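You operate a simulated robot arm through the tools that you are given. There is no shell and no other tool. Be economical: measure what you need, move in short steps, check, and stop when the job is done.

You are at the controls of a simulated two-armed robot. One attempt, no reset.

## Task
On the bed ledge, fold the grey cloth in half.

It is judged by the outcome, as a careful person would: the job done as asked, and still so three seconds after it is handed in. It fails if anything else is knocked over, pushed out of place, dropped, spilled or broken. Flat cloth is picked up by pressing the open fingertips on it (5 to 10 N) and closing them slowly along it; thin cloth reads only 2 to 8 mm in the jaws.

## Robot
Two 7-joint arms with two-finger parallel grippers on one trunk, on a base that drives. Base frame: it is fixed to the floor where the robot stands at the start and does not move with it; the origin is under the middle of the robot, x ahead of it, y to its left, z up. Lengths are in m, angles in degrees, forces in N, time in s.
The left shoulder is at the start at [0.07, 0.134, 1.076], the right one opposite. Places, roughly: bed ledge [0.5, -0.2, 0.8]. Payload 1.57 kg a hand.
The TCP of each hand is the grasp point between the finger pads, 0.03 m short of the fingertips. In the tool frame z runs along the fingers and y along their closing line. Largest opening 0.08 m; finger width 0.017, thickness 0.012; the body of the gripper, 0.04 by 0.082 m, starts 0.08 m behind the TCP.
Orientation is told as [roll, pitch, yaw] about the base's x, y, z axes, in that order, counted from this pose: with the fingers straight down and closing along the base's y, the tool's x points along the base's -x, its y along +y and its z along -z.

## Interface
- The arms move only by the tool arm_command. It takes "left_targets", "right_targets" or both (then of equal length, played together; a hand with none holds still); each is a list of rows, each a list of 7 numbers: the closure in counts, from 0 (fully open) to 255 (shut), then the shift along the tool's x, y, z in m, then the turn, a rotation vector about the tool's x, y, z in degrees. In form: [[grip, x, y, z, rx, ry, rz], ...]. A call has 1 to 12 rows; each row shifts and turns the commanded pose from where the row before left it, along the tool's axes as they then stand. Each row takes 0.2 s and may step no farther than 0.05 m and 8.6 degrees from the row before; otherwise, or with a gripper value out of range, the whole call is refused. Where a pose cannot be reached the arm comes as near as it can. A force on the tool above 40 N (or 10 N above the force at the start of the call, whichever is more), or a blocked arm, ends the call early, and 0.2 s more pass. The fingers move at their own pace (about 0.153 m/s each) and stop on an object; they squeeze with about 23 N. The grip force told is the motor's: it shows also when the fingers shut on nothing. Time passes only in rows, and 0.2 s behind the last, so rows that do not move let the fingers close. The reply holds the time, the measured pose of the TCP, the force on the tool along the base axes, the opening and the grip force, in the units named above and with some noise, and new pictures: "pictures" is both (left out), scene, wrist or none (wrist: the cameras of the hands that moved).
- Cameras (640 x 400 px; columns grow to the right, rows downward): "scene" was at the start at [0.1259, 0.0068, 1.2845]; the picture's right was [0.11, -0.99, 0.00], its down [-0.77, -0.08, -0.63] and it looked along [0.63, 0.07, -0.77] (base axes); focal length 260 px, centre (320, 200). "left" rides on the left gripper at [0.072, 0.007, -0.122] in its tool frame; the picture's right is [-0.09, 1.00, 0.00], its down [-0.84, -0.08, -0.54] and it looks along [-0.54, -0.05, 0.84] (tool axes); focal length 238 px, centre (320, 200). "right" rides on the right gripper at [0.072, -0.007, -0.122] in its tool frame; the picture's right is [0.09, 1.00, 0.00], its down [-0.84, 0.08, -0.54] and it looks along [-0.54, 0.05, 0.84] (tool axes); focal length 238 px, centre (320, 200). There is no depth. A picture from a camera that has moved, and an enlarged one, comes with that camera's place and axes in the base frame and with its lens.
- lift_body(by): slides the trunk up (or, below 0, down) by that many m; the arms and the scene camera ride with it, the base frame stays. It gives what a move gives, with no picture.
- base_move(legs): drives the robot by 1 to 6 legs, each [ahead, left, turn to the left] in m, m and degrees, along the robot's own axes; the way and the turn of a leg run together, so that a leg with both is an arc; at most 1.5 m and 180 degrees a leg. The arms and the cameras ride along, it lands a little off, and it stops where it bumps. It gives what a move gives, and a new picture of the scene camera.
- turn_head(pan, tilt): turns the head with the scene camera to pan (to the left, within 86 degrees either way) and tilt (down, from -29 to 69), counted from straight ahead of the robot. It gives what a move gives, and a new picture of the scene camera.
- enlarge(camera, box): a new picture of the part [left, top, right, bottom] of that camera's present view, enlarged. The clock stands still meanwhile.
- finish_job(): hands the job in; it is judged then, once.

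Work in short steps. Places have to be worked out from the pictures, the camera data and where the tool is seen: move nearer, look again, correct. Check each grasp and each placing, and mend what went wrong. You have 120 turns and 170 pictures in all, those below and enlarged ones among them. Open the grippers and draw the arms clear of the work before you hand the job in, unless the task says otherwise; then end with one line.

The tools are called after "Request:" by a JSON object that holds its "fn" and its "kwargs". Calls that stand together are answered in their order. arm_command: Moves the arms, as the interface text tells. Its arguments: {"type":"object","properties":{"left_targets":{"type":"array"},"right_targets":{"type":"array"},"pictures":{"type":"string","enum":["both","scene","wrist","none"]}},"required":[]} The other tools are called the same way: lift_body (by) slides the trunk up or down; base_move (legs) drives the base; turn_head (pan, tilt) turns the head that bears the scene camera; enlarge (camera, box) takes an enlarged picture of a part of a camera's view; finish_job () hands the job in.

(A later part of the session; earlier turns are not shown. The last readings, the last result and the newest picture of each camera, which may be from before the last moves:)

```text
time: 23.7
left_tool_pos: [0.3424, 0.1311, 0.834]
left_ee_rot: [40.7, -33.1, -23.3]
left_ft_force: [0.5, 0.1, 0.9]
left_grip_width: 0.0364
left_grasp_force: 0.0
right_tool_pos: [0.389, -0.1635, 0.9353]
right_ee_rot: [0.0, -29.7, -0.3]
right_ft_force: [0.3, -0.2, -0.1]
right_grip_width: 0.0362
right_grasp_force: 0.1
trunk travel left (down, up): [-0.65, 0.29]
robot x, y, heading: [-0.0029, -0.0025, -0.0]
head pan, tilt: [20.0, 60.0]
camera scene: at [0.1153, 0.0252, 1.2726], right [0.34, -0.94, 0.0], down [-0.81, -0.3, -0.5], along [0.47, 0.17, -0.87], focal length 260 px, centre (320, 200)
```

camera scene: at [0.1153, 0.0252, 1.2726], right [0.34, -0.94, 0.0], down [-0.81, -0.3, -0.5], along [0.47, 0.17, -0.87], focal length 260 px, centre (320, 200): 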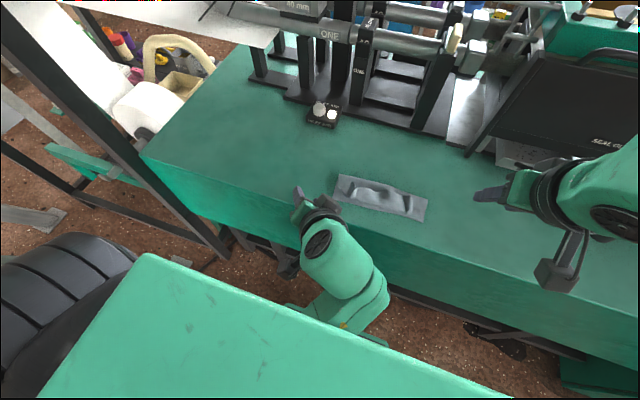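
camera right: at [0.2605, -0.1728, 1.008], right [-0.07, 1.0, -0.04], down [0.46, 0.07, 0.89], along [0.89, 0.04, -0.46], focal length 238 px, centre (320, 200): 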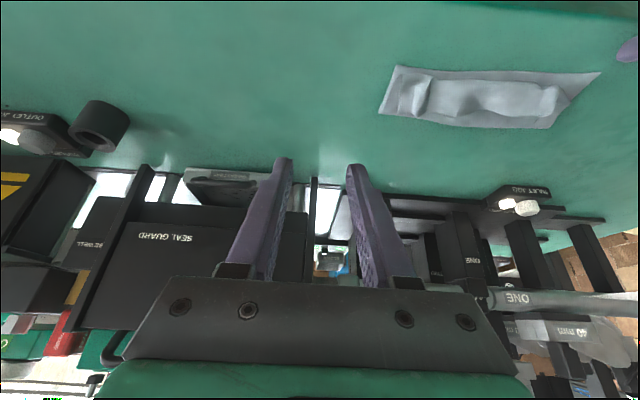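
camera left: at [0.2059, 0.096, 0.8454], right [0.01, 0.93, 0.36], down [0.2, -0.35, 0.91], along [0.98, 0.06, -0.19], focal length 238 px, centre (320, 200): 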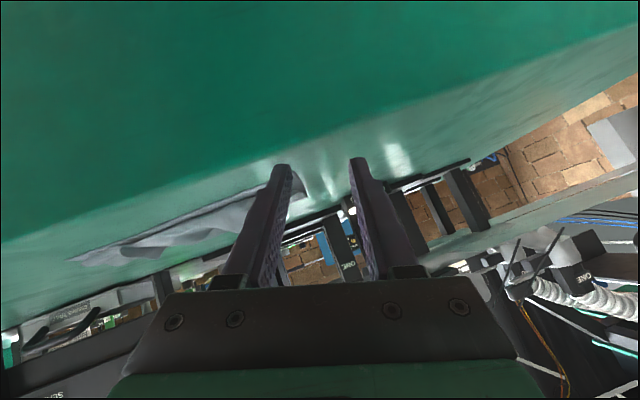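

The wrist is low with the forearm folded up close to the body. I move the left hand forward, outward and up, beside the cloth.

Request:
{"fn": "arm_command", "kwargs": {"left_targets": [[140, -0.0275, 0.0267, 0.0152, 0, 0, 0], [140, -0.0275, 0.0267, 0.0152, 0, 0, 0], [140, 0, 0, 0, 0, 0, 0]], "pictures": "scene"}}

```text
time: 24.5
left_tool_pos: [0.3976, 0.1836, 0.8705]
left_ee_rot: [48.6, -29.3, -29.5]
left_ft_force: [-0.1, 0.0, 0.4]
left_grip_width: 0.0362
left_grasp_force: 0.1
right_tool_pos: [0.3862, -0.1669, 0.9362]
right_ee_rot: [0.2, -29.8, -0.5]
right_ft_force: [-0.5, 0.8, -0.5]
right_grip_width: 0.0361
right_grasp_force: 0.0
trunk travel left (down, up): [-0.65, 0.29]
robot x, y, heading: [-0.0014, -0.0004, -0.2]
head pan, tilt: [20.0, 60.0]
stopped in row 3 (left hand): the arm was blocked; the commanded pose is now the measured one
camera scene: at [0.1114, 0.0211, 1.2731], right [0.34, -0.94, 0.0], down [-0.81, -0.3, -0.5], along [0.47, 0.17, -0.87], focal length 260 px, centre (320, 200)
```

scene: 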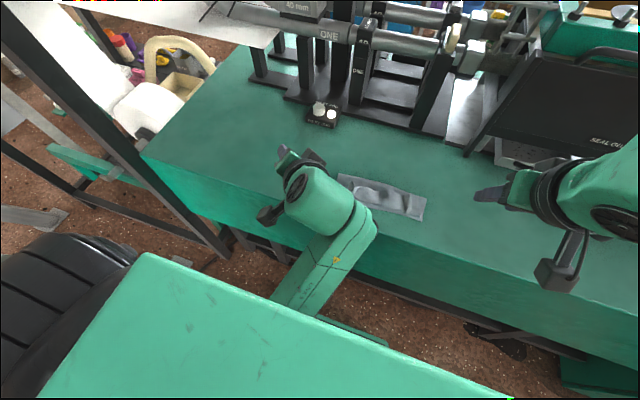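

Progress. I keep going up and forward.

Request:
{"fn": "arm_command", "kwargs": {"left_targets": [[140, -0.0285, 0.023, -0.0104, 0, 0, 0], [140, -0.0285, 0.023, -0.0104, 0, 0, 0], [140, 0, 0, 0, 0, 0, 0]], "pictures": "scene"}}

```text
time: 25.2
left_tool_pos: [0.4254, 0.2103, 0.933]
left_ee_rot: [57.6, -23.3, -33.5]
left_ft_force: [0.3, 0.5, 1.4]
left_grip_width: 0.036
left_grasp_force: 0.0
right_tool_pos: [0.3865, -0.1665, 0.9357]
right_ee_rot: [0.1, -29.7, -0.6]
right_ft_force: [-0.1, 0.4, 0.1]
right_grip_width: 0.0361
right_grasp_force: 0.0
trunk travel left (down, up): [-0.65, 0.29]
robot x, y, heading: [-0.0009, 0.0007, 0.0]
head pan, tilt: [20.0, 60.0]
stopped in row 3 (left hand): the arm was blocked; the commanded pose is now the measured one
camera scene: at [0.113, 0.0221, 1.2729], right [0.34, -0.94, 0.0], down [-0.81, -0.3, -0.5], along [0.47, 0.17, -0.87], focal length 260 px, centre (320, 200)
```

scene: 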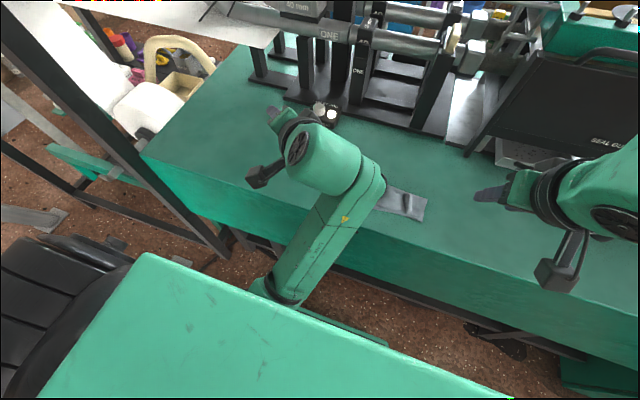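

The left hand is well above the ledge now. I rotate it back towards fingers-down in place.

Request:
{"fn": "arm_command", "kwargs": {"left_targets": [[140, 0, 0, 0, 6.05, 4.61, -2.33], [140, 0, 0, 0, 6.05, 4.61, -2.33], [140, 0, 0, 0, 6.05, 4.61, -2.33], [140, 0, 0, 0, 6.05, 4.61, -2.33], [140, 0, 0, 0, 6.05, 4.61, -2.33], [140, 0, 0, 0, 6.05, 4.61, -2.33], [140, 0, 0, 0, 6.05, 4.61, -2.33], [140, 0, 0, 0, 6.05, 4.61, -2.33], [140, 0, 0, 0, 0, 0, 0]], "pictures": "scene"}}

```text
time: 25.8
left_tool_pos: [0.4223, 0.2487, 0.9319]
left_ee_rot: [52.8, -15.6, -24.9]
left_ft_force: [0.1, 0.7, -0.2]
left_grip_width: 0.0363
left_grasp_force: 0.1
right_tool_pos: [0.3874, -0.1664, 0.937]
right_ee_rot: [0.0, -29.7, -0.4]
right_ft_force: [0.0, 0.3, 0.0]
right_grip_width: 0.0364
right_grasp_force: 0.0
trunk travel left (down, up): [-0.65, 0.29]
robot x, y, heading: [0.0027, 0.0004, -0.1]
head pan, tilt: [20.0, 60.0]
stopped in row 3 (left hand): the arm was blocked; the commanded pose is now the measured one
camera scene: at [0.1129, 0.0223, 1.2729], right [0.34, -0.94, 0.0], down [-0.81, -0.3, -0.5], along [0.47, 0.17, -0.87], focal length 260 px, centre (320, 200)
```

scene: 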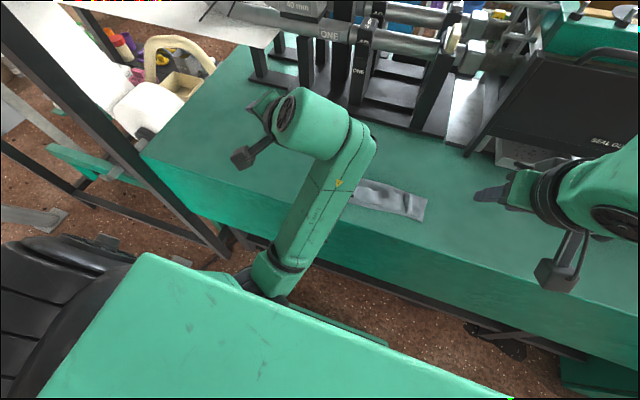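

The blockage looks like joint lag during a large swing, so I continue with smaller turns.

Request:
{"fn": "arm_command", "kwargs": {"left_targets": [[140, 0, 0, 0, 4, 2.1, -1.3], [140, 0, 0, 0, 4, 2.1, -1.3], [140, 0, 0, 0, 4, 2.1, -1.3], [140, 0, 0, 0, 4, 2.1, -1.3], [140, 0, 0, 0, 4, 2.1, -1.3], [140, 0, 0, 0, 4, 2.1, -1.3], [140, 0, 0, 0, 4, 2.1, -1.3], [140, 0, 0, 0, 4, 2.1, -1.3], [140, 0, 0, 0, 4, 2.1, -1.3], [140, 0, 0, 0, 4, 2.1, -1.3], [140, 0, 0, 0, 4, 2.1, -1.3], [140, 0, 0, 0, 4, 2.1, -1.3]], "pictures": "scene"}}

```text
time: 26.6
left_tool_pos: [0.418, 0.2867, 0.9385]
left_ee_rot: [46.3, -11.1, -16.1]
left_ft_force: [0.2, 0.4, 1.2]
left_grip_width: 0.0361
left_grasp_force: 0.1
right_tool_pos: [0.3873, -0.1666, 0.9366]
right_ee_rot: [0.2, -29.7, -0.5]
right_ft_force: [-0.6, 0.2, 0.0]
right_grip_width: 0.0362
right_grasp_force: 0.1
trunk travel left (down, up): [-0.65, 0.29]
robot x, y, heading: [0.0021, 0.0004, 0.0]
head pan, tilt: [20.0, 60.0]
stopped in row 4 (left hand): the arm was blocked; the commanded pose is now the measured one
camera scene: at [0.113, 0.0221, 1.2729], right [0.34, -0.94, 0.0], down [-0.81, -0.3, -0.5], along [0.47, 0.17, -0.87], focal length 260 px, centre (320, 200)
```

scene: 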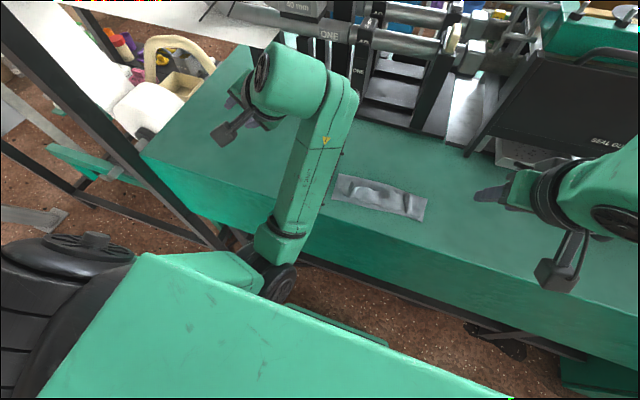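

Each call moves it further to normal. I repeat with a slight upward drift.

Request:
{"fn": "arm_command", "kwargs": {"left_targets": [[140, -0.0015, 0.0057, -0.0054, 4.4, 1.7, -1.07], [140, -0.0015, 0.0057, -0.0054, 4.4, 1.7, -1.07], [140, -0.0015, 0.0057, -0.0054, 4.4, 1.7, -1.07], [140, -0.0015, 0.005, -0.006, 4.4, 1.7, -1.07], [140, 0, 0, 0, 4.4, 1.7, -1.07], [140, 0, 0, 0, 4.4, 1.7, -1.07], [140, 0, 0, 0, 4.4, 1.7, -1.07], [140, 0, 0, 0, 4.4, 1.7, -1.07], [140, 0, 0, 0, 4.4, 1.7, -1.07], [140, 0, 0, 0, 4.4, 1.7, -1.07]], "pictures": "none"}}

```text
time: 28.9
left_tool_pos: [0.4575, 0.3396, 0.9367]
left_ee_rot: [0.1, 0.1, 0.0]
left_ft_force: [-0.5, 1.4, 0.4]
left_grip_width: 0.0363
left_grasp_force: 0.0
left hand out of reach, approached as far as the arm can: row 3, 4, 5, 6, 7, 8
right_tool_pos: [0.3862, -0.1658, 0.9365]
right_ee_rot: [0.1, -29.7, -0.5]
right_ft_force: [-0.3, 0.9, -0.3]
right_grip_width: 0.0362
right_grasp_force: 0.0
trunk travel left (down, up): [-0.65, 0.29]
robot x, y, heading: [0.0018, 0.001, 0.0]
head pan, tilt: [20.0, 60.0]
```

The left hand is upright again. I untilt the right and bring both above the two ridges (about y 0.067 and -0.058, x 0.44) to regrip the flap edge.

Request:
{"fn": "arm_command", "kwargs": {"left_targets": [[140, 0.0039, -0.039, 0.0095, 0, 0, 0], [140, 0.0039, -0.039, 0.0095, 0, 0, 0], [140, 0.0039, -0.039, 0.0095, 0, 0, 0], [140, 0.0039, -0.039, 0.0095, 0, 0, 0], [140, 0.0039, -0.039, 0.0095, 0, 0, 0], [140, 0.0039, -0.039, 0.0095, 0, 0, 0], [140, 0.0039, -0.039, 0.0095, 0, 0, 0], [140, 0, 0, 0, 0, 0, 0]], "right_targets": [[140, 0, 0, 0, 0, 7.43, 0], [140, 0, 0, 0, 0, 7.43, 0], [140, 0, 0, 0, 0, 7.43, 0], [140, 0, 0, 0, 0, 7.43, 0], [140, -0.0163, 0.036, 0.02, 0, 0, 0], [140, -0.0163, 0.036, 0.02, 0, 0, 0], [140, -0.0163, 0.036, 0.02, 0, 0, 0], [140, 0, 0, 0, 0, 0, 0]], "pictures": "wrist"}}

```text
time: 30.6
left_tool_pos: [0.5324, 0.1525, 0.8351]
left_ee_rot: [0.6, -0.5, 0.9]
left_ft_force: [0.3, 0.2, 0.3]
left_grip_width: 0.0362
left_grasp_force: 0.1
left hand out of reach, approached as far as the arm can: row 1, 2, 3, 4, 5, 6, 7
right_tool_pos: [0.4373, -0.0578, 0.8761]
right_ee_rot: [0.2, 0.0, -0.5]
right_ft_force: [-0.6, -0.2, -0.2]
right_grip_width: 0.0362
right_grasp_force: 0.2
trunk travel left (down, up): [-0.65, 0.29]
robot x, y, heading: [-0.0004, 0.0017, 0.1]
head pan, tilt: [20.0, 60.0]
camera right: at [0.3644, -0.0655, 0.9991], right [-0.08, 1.0, 0.0], down [0.84, 0.07, 0.54], along [0.54, 0.05, -0.84], focal length 238 px, centre (320, 200)
camera left: at [0.4585, 0.1549, 0.9565], right [0.08, 1.0, 0.01], down [0.83, -0.07, 0.55], along [0.55, -0.03, -0.84], focal length 238 px, centre (320, 200)
```

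right: 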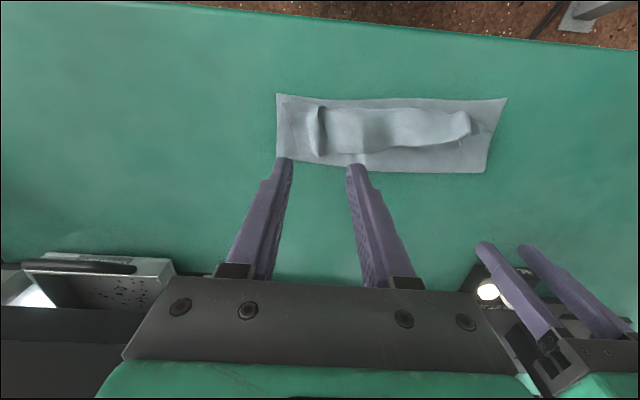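
left: 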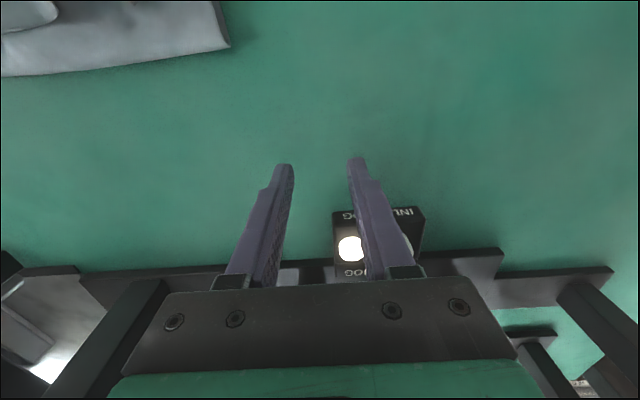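

The left arm was pulled off course, to (0.53, 0.15), so it is probably in an awkward elbow posture. I look at the scene before moving it.

Request:
{"fn": "turn_head", "kwargs": {"pan": 25, "tilt": 50}}

```text
time: 31.4
left_tool_pos: [0.5314, 0.1528, 0.8332]
left_ee_rot: [1.0, -0.2, 0.9]
left_ft_force: [0.2, -1.0, -0.1]
left_grip_width: 0.036
left_grasp_force: 0.0
right_tool_pos: [0.4372, -0.0587, 0.8762]
right_ee_rot: [0.1, -0.1, -0.4]
right_ft_force: [-0.1, -0.2, 0.5]
right_grip_width: 0.0362
right_grasp_force: 0.0
trunk travel left (down, up): [-0.65, 0.29]
robot x, y, heading: [0.0019, 0.0001, 0.3]
head pan, tilt: [25.0, 50.0]
camera scene: at [0.1199, 0.0317, 1.2855], right [0.42, -0.91, 0.0], down [-0.69, -0.32, -0.64], along [0.58, 0.27, -0.77], focal length 260 px, centre (320, 200)
```

scene: 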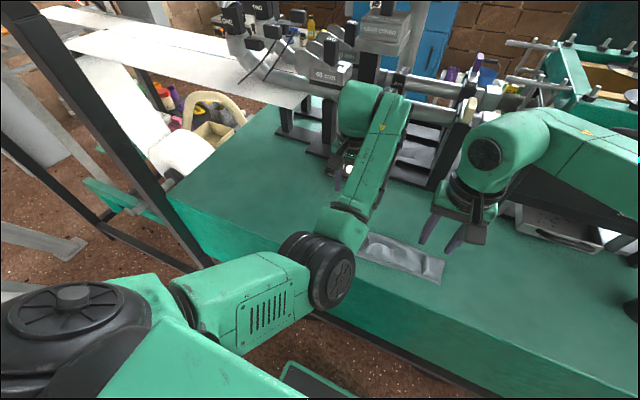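

The left elbow has swung inward and low. I'll finish the flap with the right hand alone, so I park the left hand back out to the left and up.

Request:
{"fn": "arm_command", "kwargs": {"left_targets": [[140, 0.005, 0.02, -0.03, 0, 0, 0], [140, 0.0133, 0.0317, -0.0167, 0, 0, 0], [140, 0.0133, 0.0317, -0.0167, 0, 0, 0], [140, 0.0133, 0.0317, -0.0167, 0, 0, 0], [140, 0.0133, 0.0317, -0.0167, 0, 0, 0], [140, 0.0133, 0.0317, -0.0067, 0, 0, 0], [140, 0, 0, 0, 0, 0, 0]], "pictures": "scene"}}

```text
time: 33.0
left_tool_pos: [0.4879, 0.3313, 0.92]
left_ee_rot: [0.2, 0.1, 0.0]
left_ft_force: [0.0, -0.1, 0.1]
left_grip_width: 0.0362
left_grasp_force: 0.0
left hand out of reach, approached as far as the arm can: row 1, 2, 3
right_tool_pos: [0.4382, -0.0588, 0.8759]
right_ee_rot: [0.3, 0.0, -0.4]
right_ft_force: [0.8, -0.7, -0.6]
right_grip_width: 0.0362
right_grasp_force: 0.0
trunk travel left (down, up): [-0.65, 0.29]
robot x, y, heading: [0.0029, 0.0006, -0.2]
head pan, tilt: [25.0, 50.0]
camera scene: at [0.12, 0.031, 1.2855], right [0.42, -0.91, 0.0], down [-0.69, -0.32, -0.64], along [0.58, 0.27, -0.77], focal length 260 px, centre (320, 200)
```

scene: 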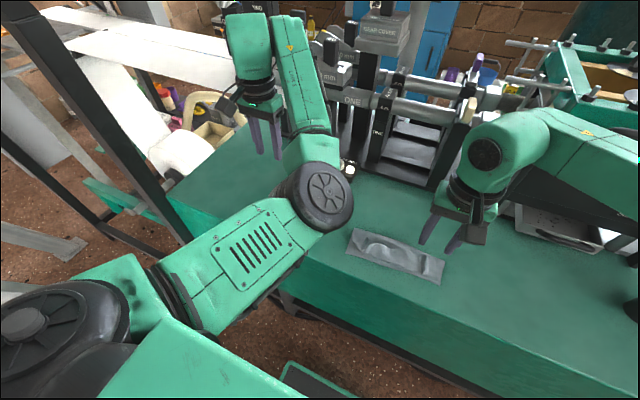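

The elbow still intrudes over the left of the cloth, so I move the left hand further back, left and up to take it away.

Request:
{"fn": "arm_command", "kwargs": {"left_targets": [[140, 0.02, 0.012, -0.02, 0, 0, 0], [140, 0.02, 0.012, -0.02, 0, 0, 0], [140, 0.02, 0.012, -0.02, 0, 0, 0], [140, 0.02, 0.012, -0.02, 0, 0, 0], [140, 0, 0, 0, 0, 0, 0]], "pictures": "scene"}}

```text
time: 34.2
left_tool_pos: [0.4086, 0.378, 1.0011]
left_ee_rot: [0.2, 0.1, -0.1]
left_ft_force: [0.4, -0.1, 0.6]
left_grip_width: 0.0358
left_grasp_force: 0.1
right_tool_pos: [0.4372, -0.0582, 0.876]
right_ee_rot: [0.1, -0.1, -0.6]
right_ft_force: [0.9, -0.6, -0.4]
right_grip_width: 0.0361
right_grasp_force: 0.0
trunk travel left (down, up): [-0.65, 0.29]
robot x, y, heading: [0.0015, 0.0022, -0.1]
head pan, tilt: [25.0, 50.0]
camera scene: at [0.1204, 0.0316, 1.2855], right [0.42, -0.91, 0.0], down [-0.69, -0.32, -0.64], along [0.58, 0.27, -0.77], focal length 260 px, centre (320, 200)
```

scene: 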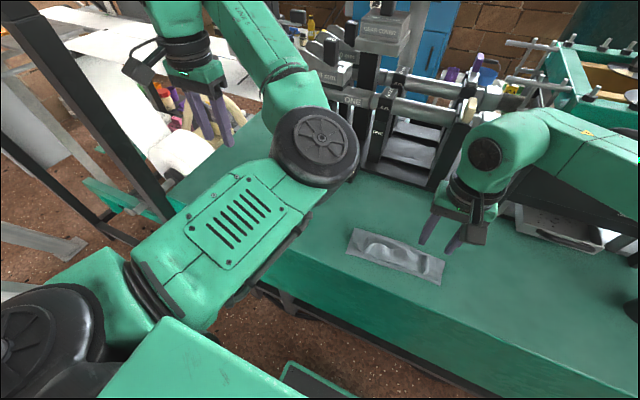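

The elbow is rising towards its normal side. I raise the hand a bit more and bring it inward to see whether the arm returns to its initial posture.

Request:
{"fn": "arm_command", "kwargs": {"left_targets": [[140, 0.015, 0, -0.025, 0, 0, 0], [140, 0.015, 0, -0.025, 0, 0, 0], [140, 0.015, 0, -0.025, 0, 0, 0], [140, 0.015, 0, -0.025, 0, 0, 0], [140, 0, 0, 0, 0, 0, 0]], "pictures": "scene"}}

```text
time: 35.4
left_tool_pos: [0.3477, 0.3801, 1.1009]
left_ee_rot: [0.2, 0.1, 0.1]
left_ft_force: [0.2, 0.0, -1.4]
left_grip_width: 0.0365
left_grasp_force: 0.0
right_tool_pos: [0.4378, -0.0583, 0.875]
right_ee_rot: [0.1, 0.0, -0.5]
right_ft_force: [-0.1, 0.5, 0.4]
right_grip_width: 0.0362
right_grasp_force: 0.1
trunk travel left (down, up): [-0.65, 0.29]
robot x, y, heading: [-0.0007, 0.0052, 0.0]
head pan, tilt: [25.0, 50.0]
camera scene: at [0.1206, 0.032, 1.2854], right [0.42, -0.91, 0.0], down [-0.69, -0.32, -0.64], along [0.58, 0.27, -0.77], focal length 260 px, centre (320, 200)
```

scene: 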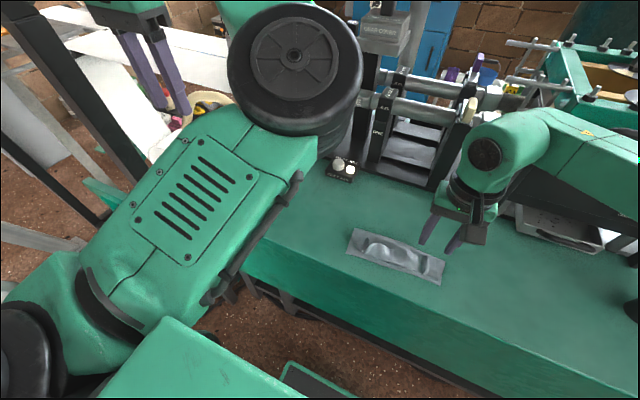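

The left arm is now out of the way. I zoom in on the flap from the right wrist camera and the scene camera.

Request:
{"fn": "enlarge", "kwargs": {"camera": "right", "box": [250, 70, 530, 245]}}

Request:
{"fn": "enlarge", "kwargs": {"camera": "scene", "box": [330, 210, 460, 292]}}

```text
2.29 times, centred on (390, 158) of right
camera zoom: at [0.3654, -0.0653, 0.9988], right [-0.08, 1.0, 0.0], down [0.84, 0.07, 0.54], along [0.54, 0.05, -0.84], focal length 545 px, centre (160, 297)
```

zoom: 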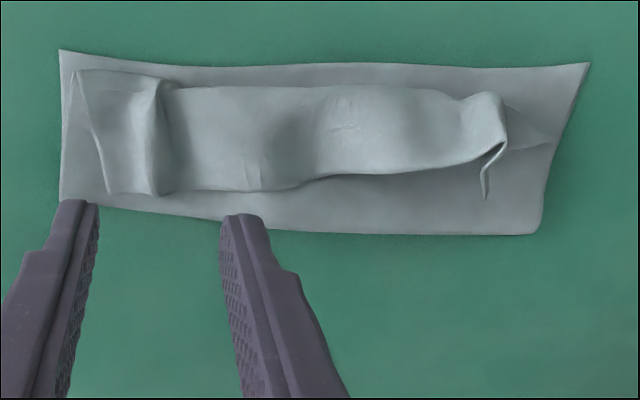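

```text
4.88 times, centred on (395, 251) of scene
camera zoom: at [0.1206, 0.032, 1.2854], right [0.42, -0.91, 0.0], down [-0.69, -0.32, -0.64], along [0.58, 0.27, -0.77], focal length 1267 px, centre (-46, -49)
```

zoom: 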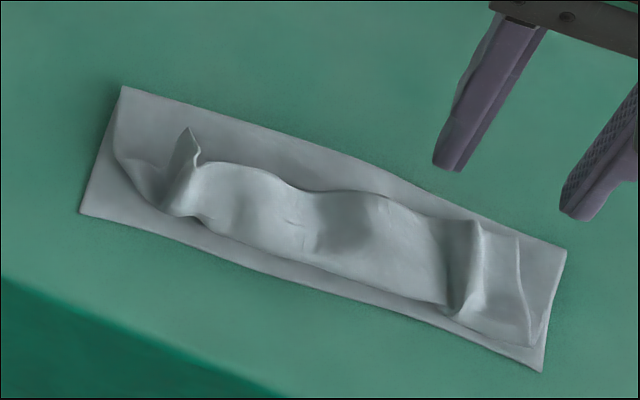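

The folded-back flap is about 4 cm deep at the right and 3 cm at the left, and the fold line sits at x≈0.462 instead of 0.48. I need both hands to lift the edge and re-lay it, so I try bringing the left arm back inward at height to recover its posture.

Request:
{"fn": "arm_command", "kwargs": {"left_targets": [[140, -0.01, -0.03, 0, 0, 0, 0], [140, -0.01, -0.03, 0, 0, 0, 0], [140, -0.01, -0.03, 0, 0, 0, 0], [140, -0.01, -0.03, 0.01, 0, 0, 0], [140, -0.01, -0.03, 0.01, 0, 0, 0], [140, 0, 0, 0, 0, 0, 0]], "pictures": "scene"}}

```text
time: 36.8
left_tool_pos: [0.3532, 0.3713, 1.1001]
left_ee_rot: [0.1, 0.1, 0.0]
left_ft_force: [-0.2, -0.8, 0.2]
left_grip_width: 0.0361
left_grasp_force: 0.0
left hand out of reach, approached as far as the arm can: row 1, 2, 3, 4, 5
right_tool_pos: [0.437, -0.0582, 0.877]
right_ee_rot: [0.2, 0.0, -0.5]
right_ft_force: [-0.9, 1.0, 0.3]
right_grip_width: 0.0362
right_grasp_force: 0.1
trunk travel left (down, up): [-0.65, 0.29]
robot x, y, heading: [-0.0008, -0.0021, -0.1]
head pan, tilt: [25.0, 50.0]
camera scene: at [0.1198, 0.0317, 1.2855], right [0.42, -0.91, 0.0], down [-0.69, -0.32, -0.64], along [0.58, 0.27, -0.77], focal length 260 px, centre (320, 200)
```

scene: 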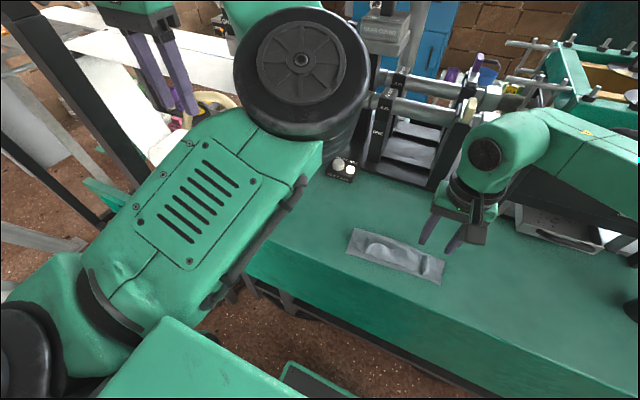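

A joint limit holds the left arm in this posture. I'll raise the right hand, back the base away 0.4 m so both arms have free space, and unwind the left arm there.

Request:
{"fn": "arm_command", "kwargs": {"right_targets": [[140, 0, 0, -0.04, 0, 0, 0], [140, 0, -0.04, -0.04, 0, 0, 0], [140, 0, -0.04, 0, 0, 0, 0]], "pictures": "none"}}

Request:
{"fn": "base_move", "kwargs": {"legs": [[-0.4, 0, 0]]}}

```text
refused: row 2 steps farther than a row can; nothing moved
```

```text
time: 39.3
left_tool_pos: [-0.0479, 0.3712, 1.1008]
left_ee_rot: [0.1, 0.0, 0.0]
left_ft_force: [0.4, -1.0, 0.0]
left_grip_width: 0.036
left_grasp_force: 0.1
right_tool_pos: [0.0379, -0.0589, 0.8772]
right_ee_rot: [0.1, 0.0, -0.6]
right_ft_force: [-0.1, 0.1, -0.5]
right_grip_width: 0.0362
right_grasp_force: 0.1
trunk travel left (down, up): [-0.65, 0.29]
robot x, y, heading: [-0.4005, -0.0003, 0.3]
head pan, tilt: [25.0, 50.0]
camera scene: at [-0.2806, 0.0314, 1.2855], right [0.42, -0.91, 0.0], down [-0.69, -0.32, -0.64], along [0.58, 0.27, -0.77], focal length 260 px, centre (320, 200)
```

scene: 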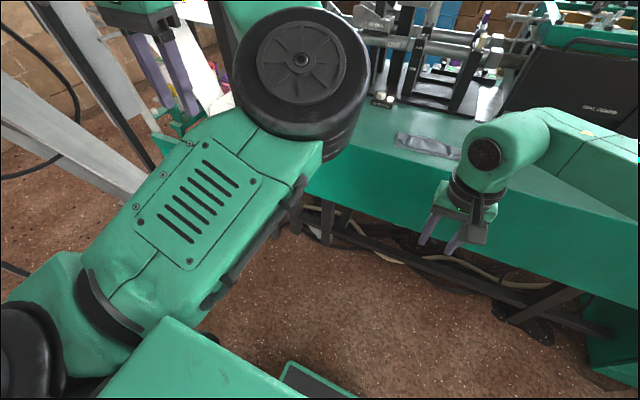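

Now there is free space. I lower the left hand forward and move the right hand aside.

Request:
{"fn": "arm_command", "kwargs": {"left_targets": [[140, -0.0134, -0.0142, 0.04, 0, 0, 0], [140, -0.0134, -0.0142, 0.04, 0, 0, 0], [140, -0.0134, -0.0142, 0.04, 0, 0, 0], [140, -0.0134, -0.0142, 0.04, 0, 0, 0], [140, -0.0134, -0.0142, 0.04, 0, 0, 0]], "right_targets": [[140, 0, -0.03, -0.02, 0, 0, 0], [140, 0, -0.03, -0.02, 0, 0, 0], [140, 0, -0.03, -0.02, 0, 0, 0], [140, 0, -0.03, -0.02, 0, 0, 0], [140, 0, -0.03, 0, 0, 0, 0]], "pictures": "none"}}

Request:
{"fn": "arm_command", "kwargs": {"left_targets": [[140, 0, -0.02, 0.005, 0, -8, 0], [140, 0, -0.02, 0.005, 0, -8, 0], [140, 0, -0.02, 0.005, 0, -8, 0], [140, 0, -0.02, 0.005, 0, -8, 0], [140, 0, -0.02, 0.005, 0, -8, 0], [140, 0, -0.02, 0, 0, -8, 0], [140, 0, -0.02, 0, 0, -8, 0], [140, 0, -0.02, 0, 0, -8, 0], [140, 0, -0.02, 0, 0, -8, 0], [140, 0, -0.02, 0, 0, -8, 0], [140, 0, -0.02, 0, 0, -8, 0]], "pictures": "scene"}}

```text
time: 40.5
left_tool_pos: [0.0329, 0.3454, 0.9002]
left_ee_rot: [0.2, 0.2, 0.0]
left_ft_force: [0.0, 0.6, -0.1]
left_grip_width: 0.0358
left_grasp_force: 0.0
left hand out of reach, approached as far as the arm can: row 1, 2, 3, 4
right_tool_pos: [0.035, -0.2089, 0.9554]
right_ee_rot: [0.2, 0.0, -0.4]
right_ft_force: [0.0, 0.3, -0.4]
right_grip_width: 0.0358
right_grasp_force: 0.1
trunk travel left (down, up): [-0.65, 0.29]
robot x, y, heading: [-0.3993, -0.0005, 0.2]
head pan, tilt: [25.0, 50.0]
```

```text
time: 41.8
left_tool_pos: [0.0922, 0.3008, 0.9902]
left_ee_rot: [12.1, -57.4, -6.1]
left_ft_force: [-0.1, 0.1, -1.3]
left_grip_width: 0.0361
left_grasp_force: 0.1
left hand out of reach, approached as far as the arm can: row 1, 2
right_tool_pos: [0.0363, -0.2103, 0.9549]
right_ee_rot: [0.2, 0.0, -0.5]
right_ft_force: [-0.1, -0.4, -0.2]
right_grip_width: 0.0362
right_grasp_force: 0.1
trunk travel left (down, up): [-0.65, 0.29]
robot x, y, heading: [-0.402, 0.0011, 0.0]
head pan, tilt: [25.0, 50.0]
stopped in row 6 (left hand): the arm was blocked; the commanded pose is now the measured one
camera scene: at [-0.2813, 0.0303, 1.2856], right [0.42, -0.91, 0.0], down [-0.69, -0.32, -0.64], along [0.58, 0.27, -0.77], focal length 260 px, centre (320, 200)
```

scene: 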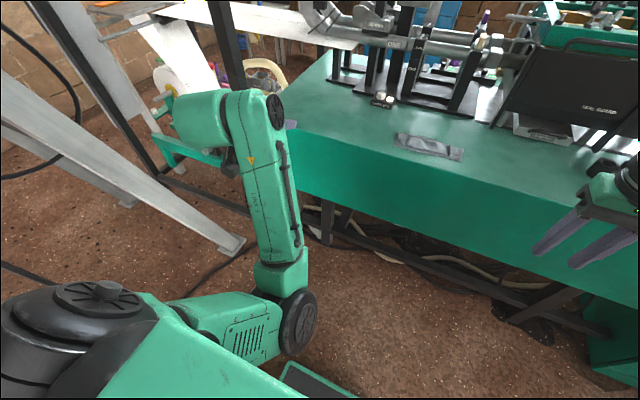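

The tilt is swinging the elbow down. I continue tilting to about 88° while moving inward.

Request:
{"fn": "arm_command", "kwargs": {"left_targets": [[140, 0.01, -0.02, 0, -1, -5, 0.5], [140, 0.01, -0.02, 0, -1, -5, 0.5], [140, 0.01, -0.02, 0, -1, -5, 0.5], [140, 0.01, -0.02, 0, -1, -5, 0.5], [140, 0.01, -0.02, 0, -1, -5, 0.5], [140, 0.01, -0.02, 0, -1, -5, 0.5], [140, 0.01, -0.02, 0, 0, 0, 0], [140, 0.01, -0.02, 0, 0, 0, 0], [140, 0.01, -0.02, 0, 0, 0, 0]], "pictures": "scene"}}

```text
time: 42.3
left_tool_pos: [0.0974, 0.2901, 1.0895]
left_ee_rot: [47.4, -76.2, -37.1]
left_ft_force: [-0.4, -0.3, 0.0]
left_grip_width: 0.0361
left_grasp_force: 0.0
right_tool_pos: [0.0349, -0.2093, 0.9548]
right_ee_rot: [0.1, 0.0, -0.5]
right_ft_force: [0.3, 0.6, 0.7]
right_grip_width: 0.0362
right_grasp_force: 0.0
trunk travel left (down, up): [-0.65, 0.29]
robot x, y, heading: [-0.4022, -0.0022, 0.3]
head pan, tilt: [25.0, 50.0]
stopped in row 2 (left hand): the arm was blocked; the commanded pose is now the measured one
camera scene: at [-0.2814, 0.0304, 1.2856], right [0.42, -0.91, 0.0], down [-0.69, -0.32, -0.64], along [0.58, 0.27, -0.77], focal length 260 px, centre (320, 200)
```

scene: 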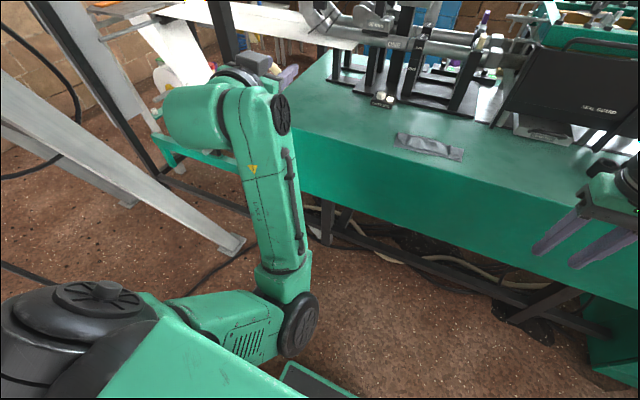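

The hand now points forward with the elbow low. I move it inward and down in front of the robot.

Request:
{"fn": "arm_command", "kwargs": {"left_targets": [[140, 0.015, -0.025, -0.001, 0, 0, 0], [140, 0.015, -0.025, -0.001, 0, 0, 0], [140, 0.015, -0.025, -0.001, 0, 0, 0], [140, 0.015, -0.025, -0.001, 0, 0, 0], [140, 0.015, -0.025, -0.001, 0, 0, 0], [140, 0.015, -0.025, -0.001, 0, 0, 0], [140, 0.015, -0.025, -0.001, 0, 0, 0], [140, 0.015, -0.025, -0.001, 0, 0, 0]], "pictures": "scene"}}

```text
time: 42.9
left_tool_pos: [0.0918, 0.2587, 1.1514]
left_ee_rot: [111.1, -79.8, -98.3]
left_ft_force: [0.7, 0.3, 0.3]
left_grip_width: 0.0361
left_grasp_force: 0.2
right_tool_pos: [0.0362, -0.2085, 0.9555]
right_ee_rot: [0.2, 0.0, -0.5]
right_ft_force: [-0.7, 0.5, -0.4]
right_grip_width: 0.036
right_grasp_force: 0.0
trunk travel left (down, up): [-0.65, 0.29]
robot x, y, heading: [-0.4, 0.001, 0.3]
head pan, tilt: [25.0, 50.0]
stopped in row 3 (left hand): the arm was blocked; the commanded pose is now the measured one
camera scene: at [-0.2809, 0.0312, 1.2855], right [0.42, -0.91, 0.0], down [-0.69, -0.32, -0.64], along [0.58, 0.27, -0.77], focal length 260 px, centre (320, 200)
```

scene: 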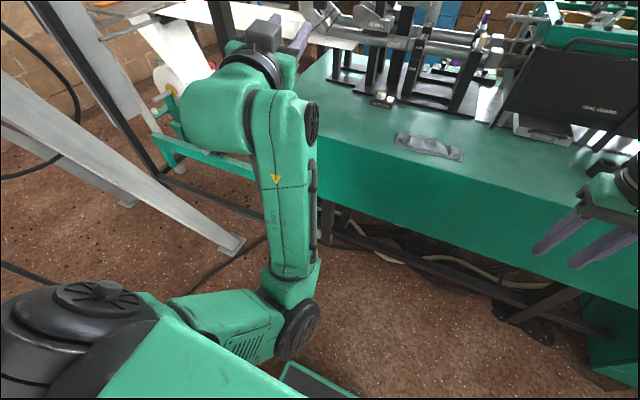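

The elbow is now straight below. Yawing the forward-pointing hand to the right should push the forearm and elbow outward.

Request:
{"fn": "arm_command", "kwargs": {"left_targets": [[140, 0, -0.01, 0, 5, 0, 0], [140, 0, -0.01, 0, 5, 0, 0], [140, 0, -0.01, 0, 5, 0, 0], [140, 0, -0.01, 0, 5, 0, 0], [140, 0, -0.01, 0, 5, 0, 0], [140, 0, -0.01, 0, 5, 0, 0], [140, 0, -0.01, 0, 5, 0, 0], [140, 0, -0.01, 0, 5, 0, 0]], "pictures": "scene"}}

```text
time: 44.7
left_tool_pos: [0.085, 0.181, 1.1365]
left_ee_rot: [70.9, -80.1, -98.2]
left_ft_force: [-0.2, 0.7, 0.3]
left_grip_width: 0.0362
left_grasp_force: 0.1
right_tool_pos: [0.0343, -0.2083, 0.9551]
right_ee_rot: [0.1, -0.1, -0.5]
right_ft_force: [0.8, 0.7, 0.1]
right_grip_width: 0.0359
right_grasp_force: 0.1
trunk travel left (down, up): [-0.65, 0.29]
robot x, y, heading: [-0.4015, 0.0024, -0.1]
head pan, tilt: [25.0, 50.0]
camera scene: at [-0.281, 0.0319, 1.2855], right [0.42, -0.91, 0.0], down [-0.69, -0.32, -0.64], along [0.58, 0.27, -0.77], focal length 260 px, centre (320, 200)
```

scene: 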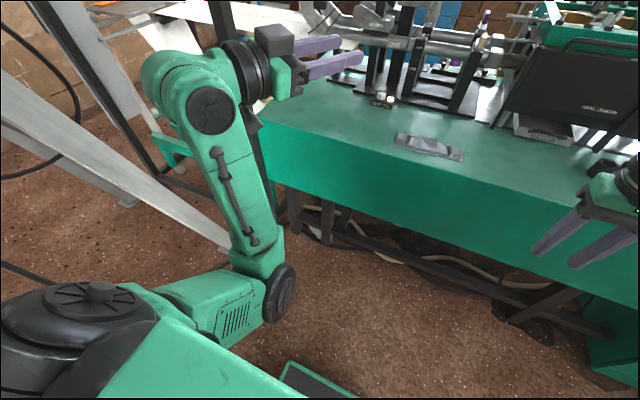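

That works: the elbow is swinging out. I continue yawing while lowering the hand.

Request:
{"fn": "arm_command", "kwargs": {"left_targets": [[140, 0.012, -0.005, 0, 4, 0, 0], [140, 0.012, -0.005, 0, 4, 0, 0], [140, 0.012, -0.005, 0, 4, 0, 0], [140, 0.012, -0.005, 0, 4, 0, 0], [140, 0.012, -0.005, 0, 4, 0, 0], [140, 0.012, -0.005, 0, 4, 0, 0], [140, 0.012, 0, 0, 4, 0, 0], [140, 0.012, 0, 0, 4, 0, 0], [140, 0.012, 0, 0, 0, 0, 0], [140, 0.012, 0, 0, 0, 0, 0]], "pictures": "scene"}}

```text
time: 46.9
left_tool_pos: [0.07, 0.1795, 1.0134]
left_ee_rot: [39.1, -80.2, -98.4]
left_ft_force: [-0.2, 0.3, 0.1]
left_grip_width: 0.0362
left_grasp_force: 0.1
right_tool_pos: [0.0352, -0.2081, 0.9553]
right_ee_rot: [0.1, 0.0, -0.5]
right_ft_force: [-0.4, -0.8, 0.0]
right_grip_width: 0.0361
right_grasp_force: 0.0
trunk travel left (down, up): [-0.65, 0.29]
robot x, y, heading: [-0.4, -0.003, 0.1]
head pan, tilt: [25.0, 50.0]
camera scene: at [-0.281, 0.0317, 1.2855], right [0.42, -0.91, 0.0], down [-0.69, -0.32, -0.64], along [0.58, 0.27, -0.77], focal length 260 px, centre (320, 200)
```

scene: 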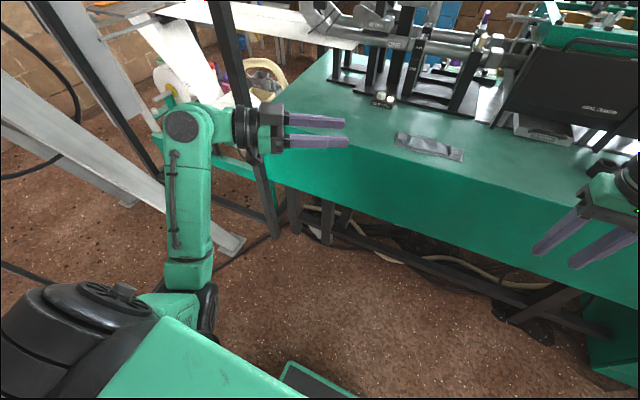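

The elbow is now outside. I rotate the left hand back to fingers-down.

Request:
{"fn": "arm_command", "kwargs": {"left_targets": [[140, 0, 0, 0, -2.74, 5.52, -3.79], [140, 0, 0, 0, -2.74, 5.52, -3.79], [140, 0, 0, 0, -2.74, 5.52, -3.79], [140, 0, 0, 0, -2.74, 5.52, -3.79], [140, 0, 0, 0, -2.74, 5.52, -3.79], [140, 0, 0, 0, -2.74, 5.52, -3.79], [140, 0, 0, 0, -2.74, 5.52, -3.79], [140, 0, 0, 0, -2.74, 5.52, -3.79], [140, 0, 0, 0, -2.74, 5.52, -3.79], [140, 0, 0, 0, -2.74, 5.52, -3.79], [140, 0, 0, 0, -2.74, 5.52, -3.79], [140, 0, 0, 0, -2.74, 5.52, -3.79]], "pictures": "scene"}}

```text
time: 49.5
left_tool_pos: [0.0714, 0.1775, 1.0137]
left_ee_rot: [-4.6, -11.3, -7.1]
left_ft_force: [-0.5, 0.1, -0.5]
left_grip_width: 0.036
left_grasp_force: 0.1
right_tool_pos: [0.0356, -0.2078, 0.9554]
right_ee_rot: [0.1, 0.0, -0.5]
right_ft_force: [0.0, 0.5, 0.6]
right_grip_width: 0.0361
right_grasp_force: 0.1
trunk travel left (down, up): [-0.65, 0.29]
robot x, y, heading: [-0.4018, 0.0019, 0.2]
head pan, tilt: [25.0, 50.0]
camera scene: at [-0.2809, 0.0311, 1.2855], right [0.42, -0.91, 0.0], down [-0.69, -0.32, -0.64], along [0.58, 0.27, -0.77], focal length 260 px, centre (320, 200)
```

scene: 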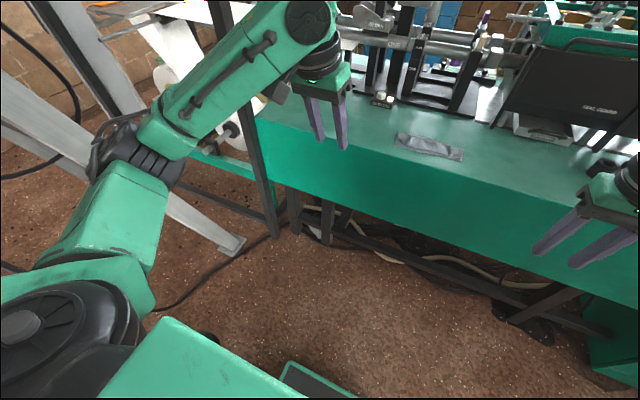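

The left arm is back in its original posture. I finish its rotation, then drive 0.30 m forward, staying 10 cm further back than before so close-in reach is easier.

Request:
{"fn": "arm_command", "kwargs": {"left_targets": [[140, 0, 0, 0, -2.74, 5.52, -3.79], [140, 0, 0, 0, -2.2, 5.5, -3.4], [140, 0, 0, 0, 0, 0, 0]], "pictures": "none"}}

Request:
{"fn": "turn_head", "kwargs": {"pan": 0, "tilt": 45}}

Request:
{"fn": "base_move", "kwargs": {"legs": [[0.3, 0, 0]]}}

```text
time: 50.3
left_tool_pos: [0.071, 0.1795, 1.0133]
left_ee_rot: [-0.4, 0.0, -0.4]
left_ft_force: [-0.4, 0.9, -0.3]
left_grip_width: 0.0361
left_grasp_force: 0.0
right_tool_pos: [0.0347, -0.2082, 0.9554]
right_ee_rot: [0.2, 0.0, -0.5]
right_ft_force: [-0.7, 0.2, -0.2]
right_grip_width: 0.0361
right_grasp_force: 0.0
trunk travel left (down, up): [-0.65, 0.29]
robot x, y, heading: [-0.4038, 0.0021, 0.1]
head pan, tilt: [25.0, 50.0]
```

```text
time: 51.2
left_tool_pos: [0.071, 0.18, 1.0133]
left_ee_rot: [-0.4, 0.0, -0.5]
left_ft_force: [-0.1, -0.2, 0.7]
left_grip_width: 0.0363
left_grasp_force: 0.1
right_tool_pos: [0.0348, -0.2083, 0.9552]
right_ee_rot: [0.1, 0.0, -0.5]
right_ft_force: [0.1, 0.4, 0.4]
right_grip_width: 0.0361
right_grasp_force: 0.0
trunk travel left (down, up): [-0.65, 0.29]
robot x, y, heading: [-0.399, 0.0035, 0.2]
head pan, tilt: [0.0, 45.0]
camera scene: at [-0.2695, -0.0009, 1.2924], right [0.0, -1.0, 0.0], down [-0.71, 0.0, -0.71], along [0.71, 0.0, -0.71], focal length 260 px, centre (320, 200)
```

scene: 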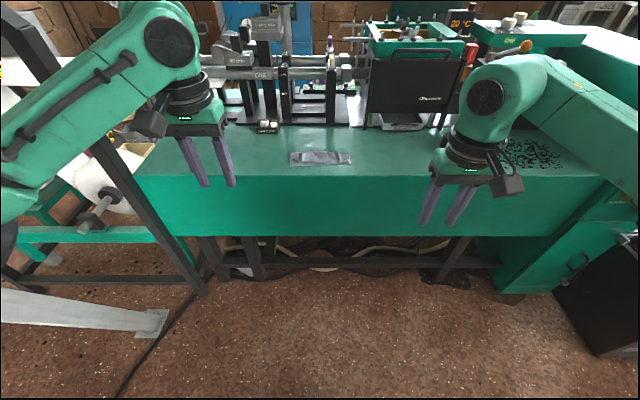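

```text
time: 53.3
left_tool_pos: [0.3696, 0.178, 1.0145]
left_ee_rot: [-0.4, -0.2, -0.5]
left_ft_force: [-0.1, -0.7, -0.7]
left_grip_width: 0.0361
left_grasp_force: 0.1
right_tool_pos: [0.3332, -0.2089, 0.9549]
right_ee_rot: [0.2, 0.1, -0.5]
right_ft_force: [0.8, -0.1, 0.1]
right_grip_width: 0.0359
right_grasp_force: 0.1
trunk travel left (down, up): [-0.65, 0.29]
robot x, y, heading: [-0.1018, 0.001, -0.1]
head pan, tilt: [0.0, 45.0]
camera scene: at [0.029, -0.0011, 1.2925], right [0.0, -1.0, 0.0], down [-0.71, 0.0, -0.71], along [0.71, 0.0, -0.71], focal length 260 px, centre (320, 200)
```

scene: 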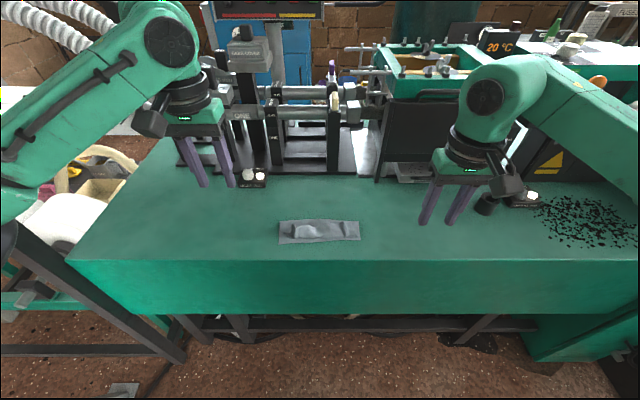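

Both hands are free with good posture. I move them above the two ridges' free ends, (0.430, 0.068) and (0.440, -0.057).

Request:
{"fn": "arm_command", "kwargs": {"left_targets": [[128, -0.012, -0.022, 0.034, 0, 0, 0], [128, -0.012, -0.022, 0.034, 0, 0, 0], [128, -0.012, -0.022, 0.034, 0, 0, 0], [128, -0.012, -0.022, 0.034, 0, 0, 0], [128, -0.012, -0.022, 0.034, 0, 0, 0], [128, 0, 0, 0, 0, 0, 0]], "right_targets": [[128, -0.0214, 0.0304, 0.022, 0, 0, 0], [128, -0.0214, 0.0304, 0.022, 0, 0, 0], [128, -0.0214, 0.0304, 0.022, 0, 0, 0], [128, -0.0214, 0.0304, 0.022, 0, 0, 0], [128, -0.0214, 0.0304, 0.022, 0, 0, 0], [128, 0, 0, 0, 0, 0, 0]], "pictures": "wrist"}}

```text
time: 54.7
left_tool_pos: [0.4276, 0.0662, 0.8437]
left_ee_rot: [-0.4, -0.1, -0.5]
left_ft_force: [0.3, -0.1, 0.8]
left_grip_width: 0.0397
left_grasp_force: 0.0
right_tool_pos: [0.4419, -0.057, 0.8449]
right_ee_rot: [0.2, -0.1, -0.5]
right_ft_force: [0.5, 0.4, 0.3]
right_grip_width: 0.0399
right_grasp_force: 0.1
trunk travel left (down, up): [-0.65, 0.29]
robot x, y, heading: [-0.1032, 0.0017, -0.1]
head pan, tilt: [0.0, 45.0]
camera right: at [0.3697, -0.065, 0.9683], right [-0.08, 1.0, 0.0], down [0.84, 0.07, 0.54], along [0.54, 0.05, -0.84], focal length 238 px, centre (320, 200)
camera left: at [0.3547, 0.0727, 0.9655], right [0.1, 0.99, -0.01], down [0.84, -0.08, 0.54], along [0.54, -0.06, -0.84], focal length 238 px, centre (320, 200)
```

right: 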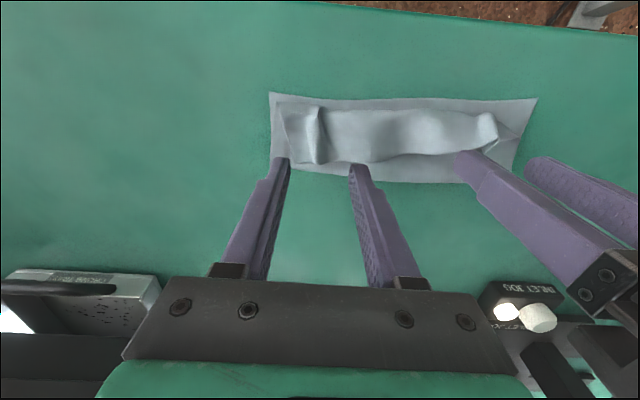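
left: 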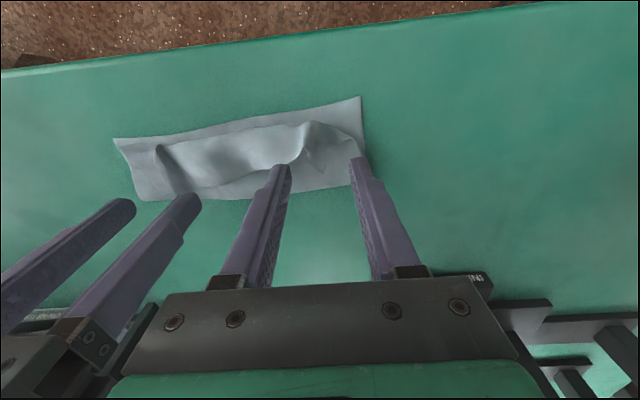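

Ridges: left about (0.422, 0.061), right about (0.438, -0.060). I make a small correction and descend so the tips straddle them just above the layer below.

Request:
{"fn": "arm_command", "kwargs": {"left_targets": [[128, 0.006, -0.005, 0.01, 0, 0, 0], [128, 0, 0, 0.014, 0, 0, 0], [128, 0, 0, 0, 0, 0, 0]], "right_targets": [[128, 0.004, -0.003, 0.01, 0, 0, 0], [128, 0, 0, 0.016, 0, 0, 0], [128, 0, 0, 0, 0, 0, 0]], "pictures": "wrist"}}

Request:
{"fn": "enlarge", "kwargs": {"camera": "scene", "box": [250, 190, 390, 278]}}

```text
time: 55.5
left_tool_pos: [0.4221, 0.0614, 0.8196]
left_ee_rot: [-0.4, -0.1, -0.6]
left_ft_force: [-0.6, -0.2, -0.2]
left_grip_width: 0.0397
left_grasp_force: 0.1
right_tool_pos: [0.4393, -0.0612, 0.8192]
right_ee_rot: [0.1, 0.1, -0.5]
right_ft_force: [-0.3, 0.2, 0.0]
right_grip_width: 0.0397
right_grasp_force: 0.1
trunk travel left (down, up): [-0.65, 0.29]
robot x, y, heading: [-0.1012, -0.0006, -0.2]
head pan, tilt: [0.0, 45.0]
camera right: at [0.3657, -0.0679, 0.9424], right [-0.08, 1.0, 0.0], down [0.84, 0.07, 0.54], along [0.54, 0.05, -0.84], focal length 238 px, centre (320, 200)
camera left: at [0.3493, 0.0684, 0.9419], right [0.1, 0.99, -0.01], down [0.84, -0.08, 0.54], along [0.54, -0.06, -0.84], focal length 238 px, centre (320, 200)
```

right: 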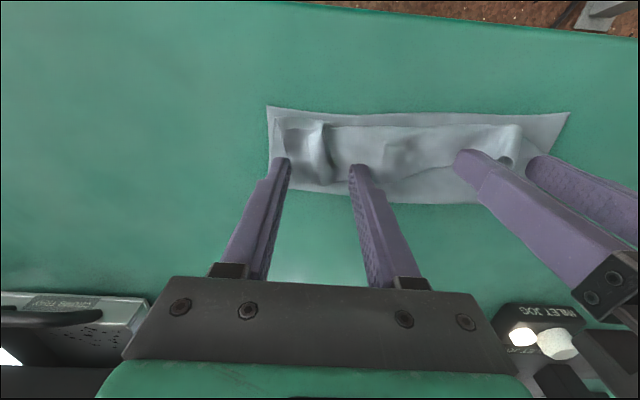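
left: 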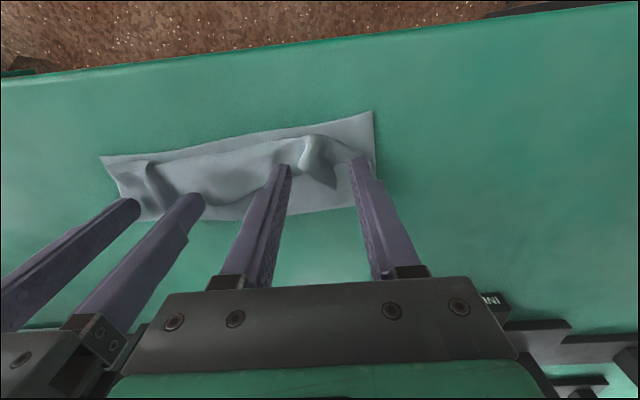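

```text
4.55 times, centred on (320, 234) of scene
camera zoom: at [0.0293, -0.001, 1.2925], right [0.0, -1.0, 0.0], down [-0.71, 0.0, -0.71], along [0.71, 0.0, -0.71], focal length 1180 px, centre (320, 46)
```

zoom: 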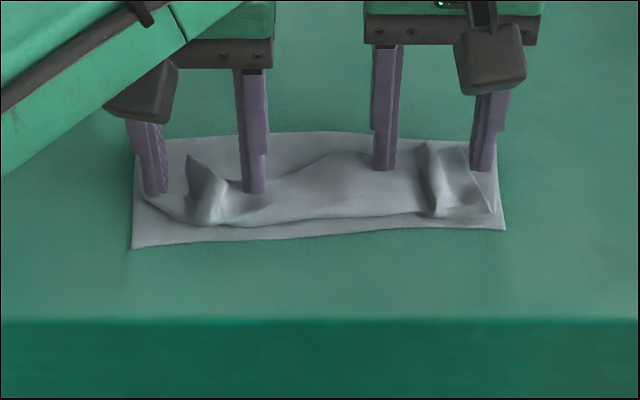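

Both pairs of fingers straddle their ridges. I close slowly at this height without pressing.

Request:
{"fn": "arm_command", "kwargs": {"left_targets": [[150, 0, 0, 0.002, 0, 0, 0], [170, 0, 0, 0, 0, 0, 0], [190, 0, 0, 0, 0, 0, 0], [210, 0, 0, 0, 0, 0, 0], [230, 0, 0, 0, 0, 0, 0], [255, 0, 0, 0, 0, 0, 0], [255, 0, 0, 0, 0, 0, 0]], "right_targets": [[150, 0, 0, 0.002, 0, 0, 0], [170, 0, 0, 0, 0, 0, 0], [190, 0, 0, 0, 0, 0, 0], [210, 0, 0, 0, 0, 0, 0], [230, 0, 0, 0, 0, 0, 0], [255, 0, 0, 0, 0, 0, 0], [255, 0, 0, 0, 0, 0, 0]], "pictures": "none"}}

Request:
{"fn": "enlarge", "kwargs": {"camera": "scene", "box": [250, 190, 390, 278]}}

```text
time: 57.1
left_tool_pos: [0.4239, 0.0613, 0.8177]
left_ee_rot: [-0.5, -0.1, -0.5]
left_ft_force: [1.5, -3.4, -0.5]
left_grip_width: 0.0026
left_grasp_force: 23.0
right_tool_pos: [0.4395, -0.0616, 0.817]
right_ee_rot: [0.3, -0.1, -0.6]
right_ft_force: [0.1, 2.7, 0.0]
right_grip_width: 0.002
right_grasp_force: 23.0
trunk travel left (down, up): [-0.65, 0.29]
robot x, y, heading: [-0.1, 0.0005, 0.0]
head pan, tilt: [0.0, 45.0]
```

```text
4.55 times, centred on (320, 234) of scene
camera zoom: at [0.0295, -0.0011, 1.2924], right [0.0, -1.0, 0.0], down [-0.71, 0.0, -0.71], along [0.71, 0.0, -0.71], focal length 1180 px, centre (320, 46)
```

zoom: 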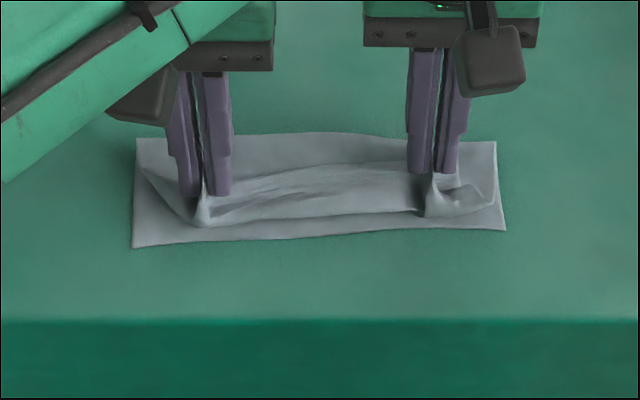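

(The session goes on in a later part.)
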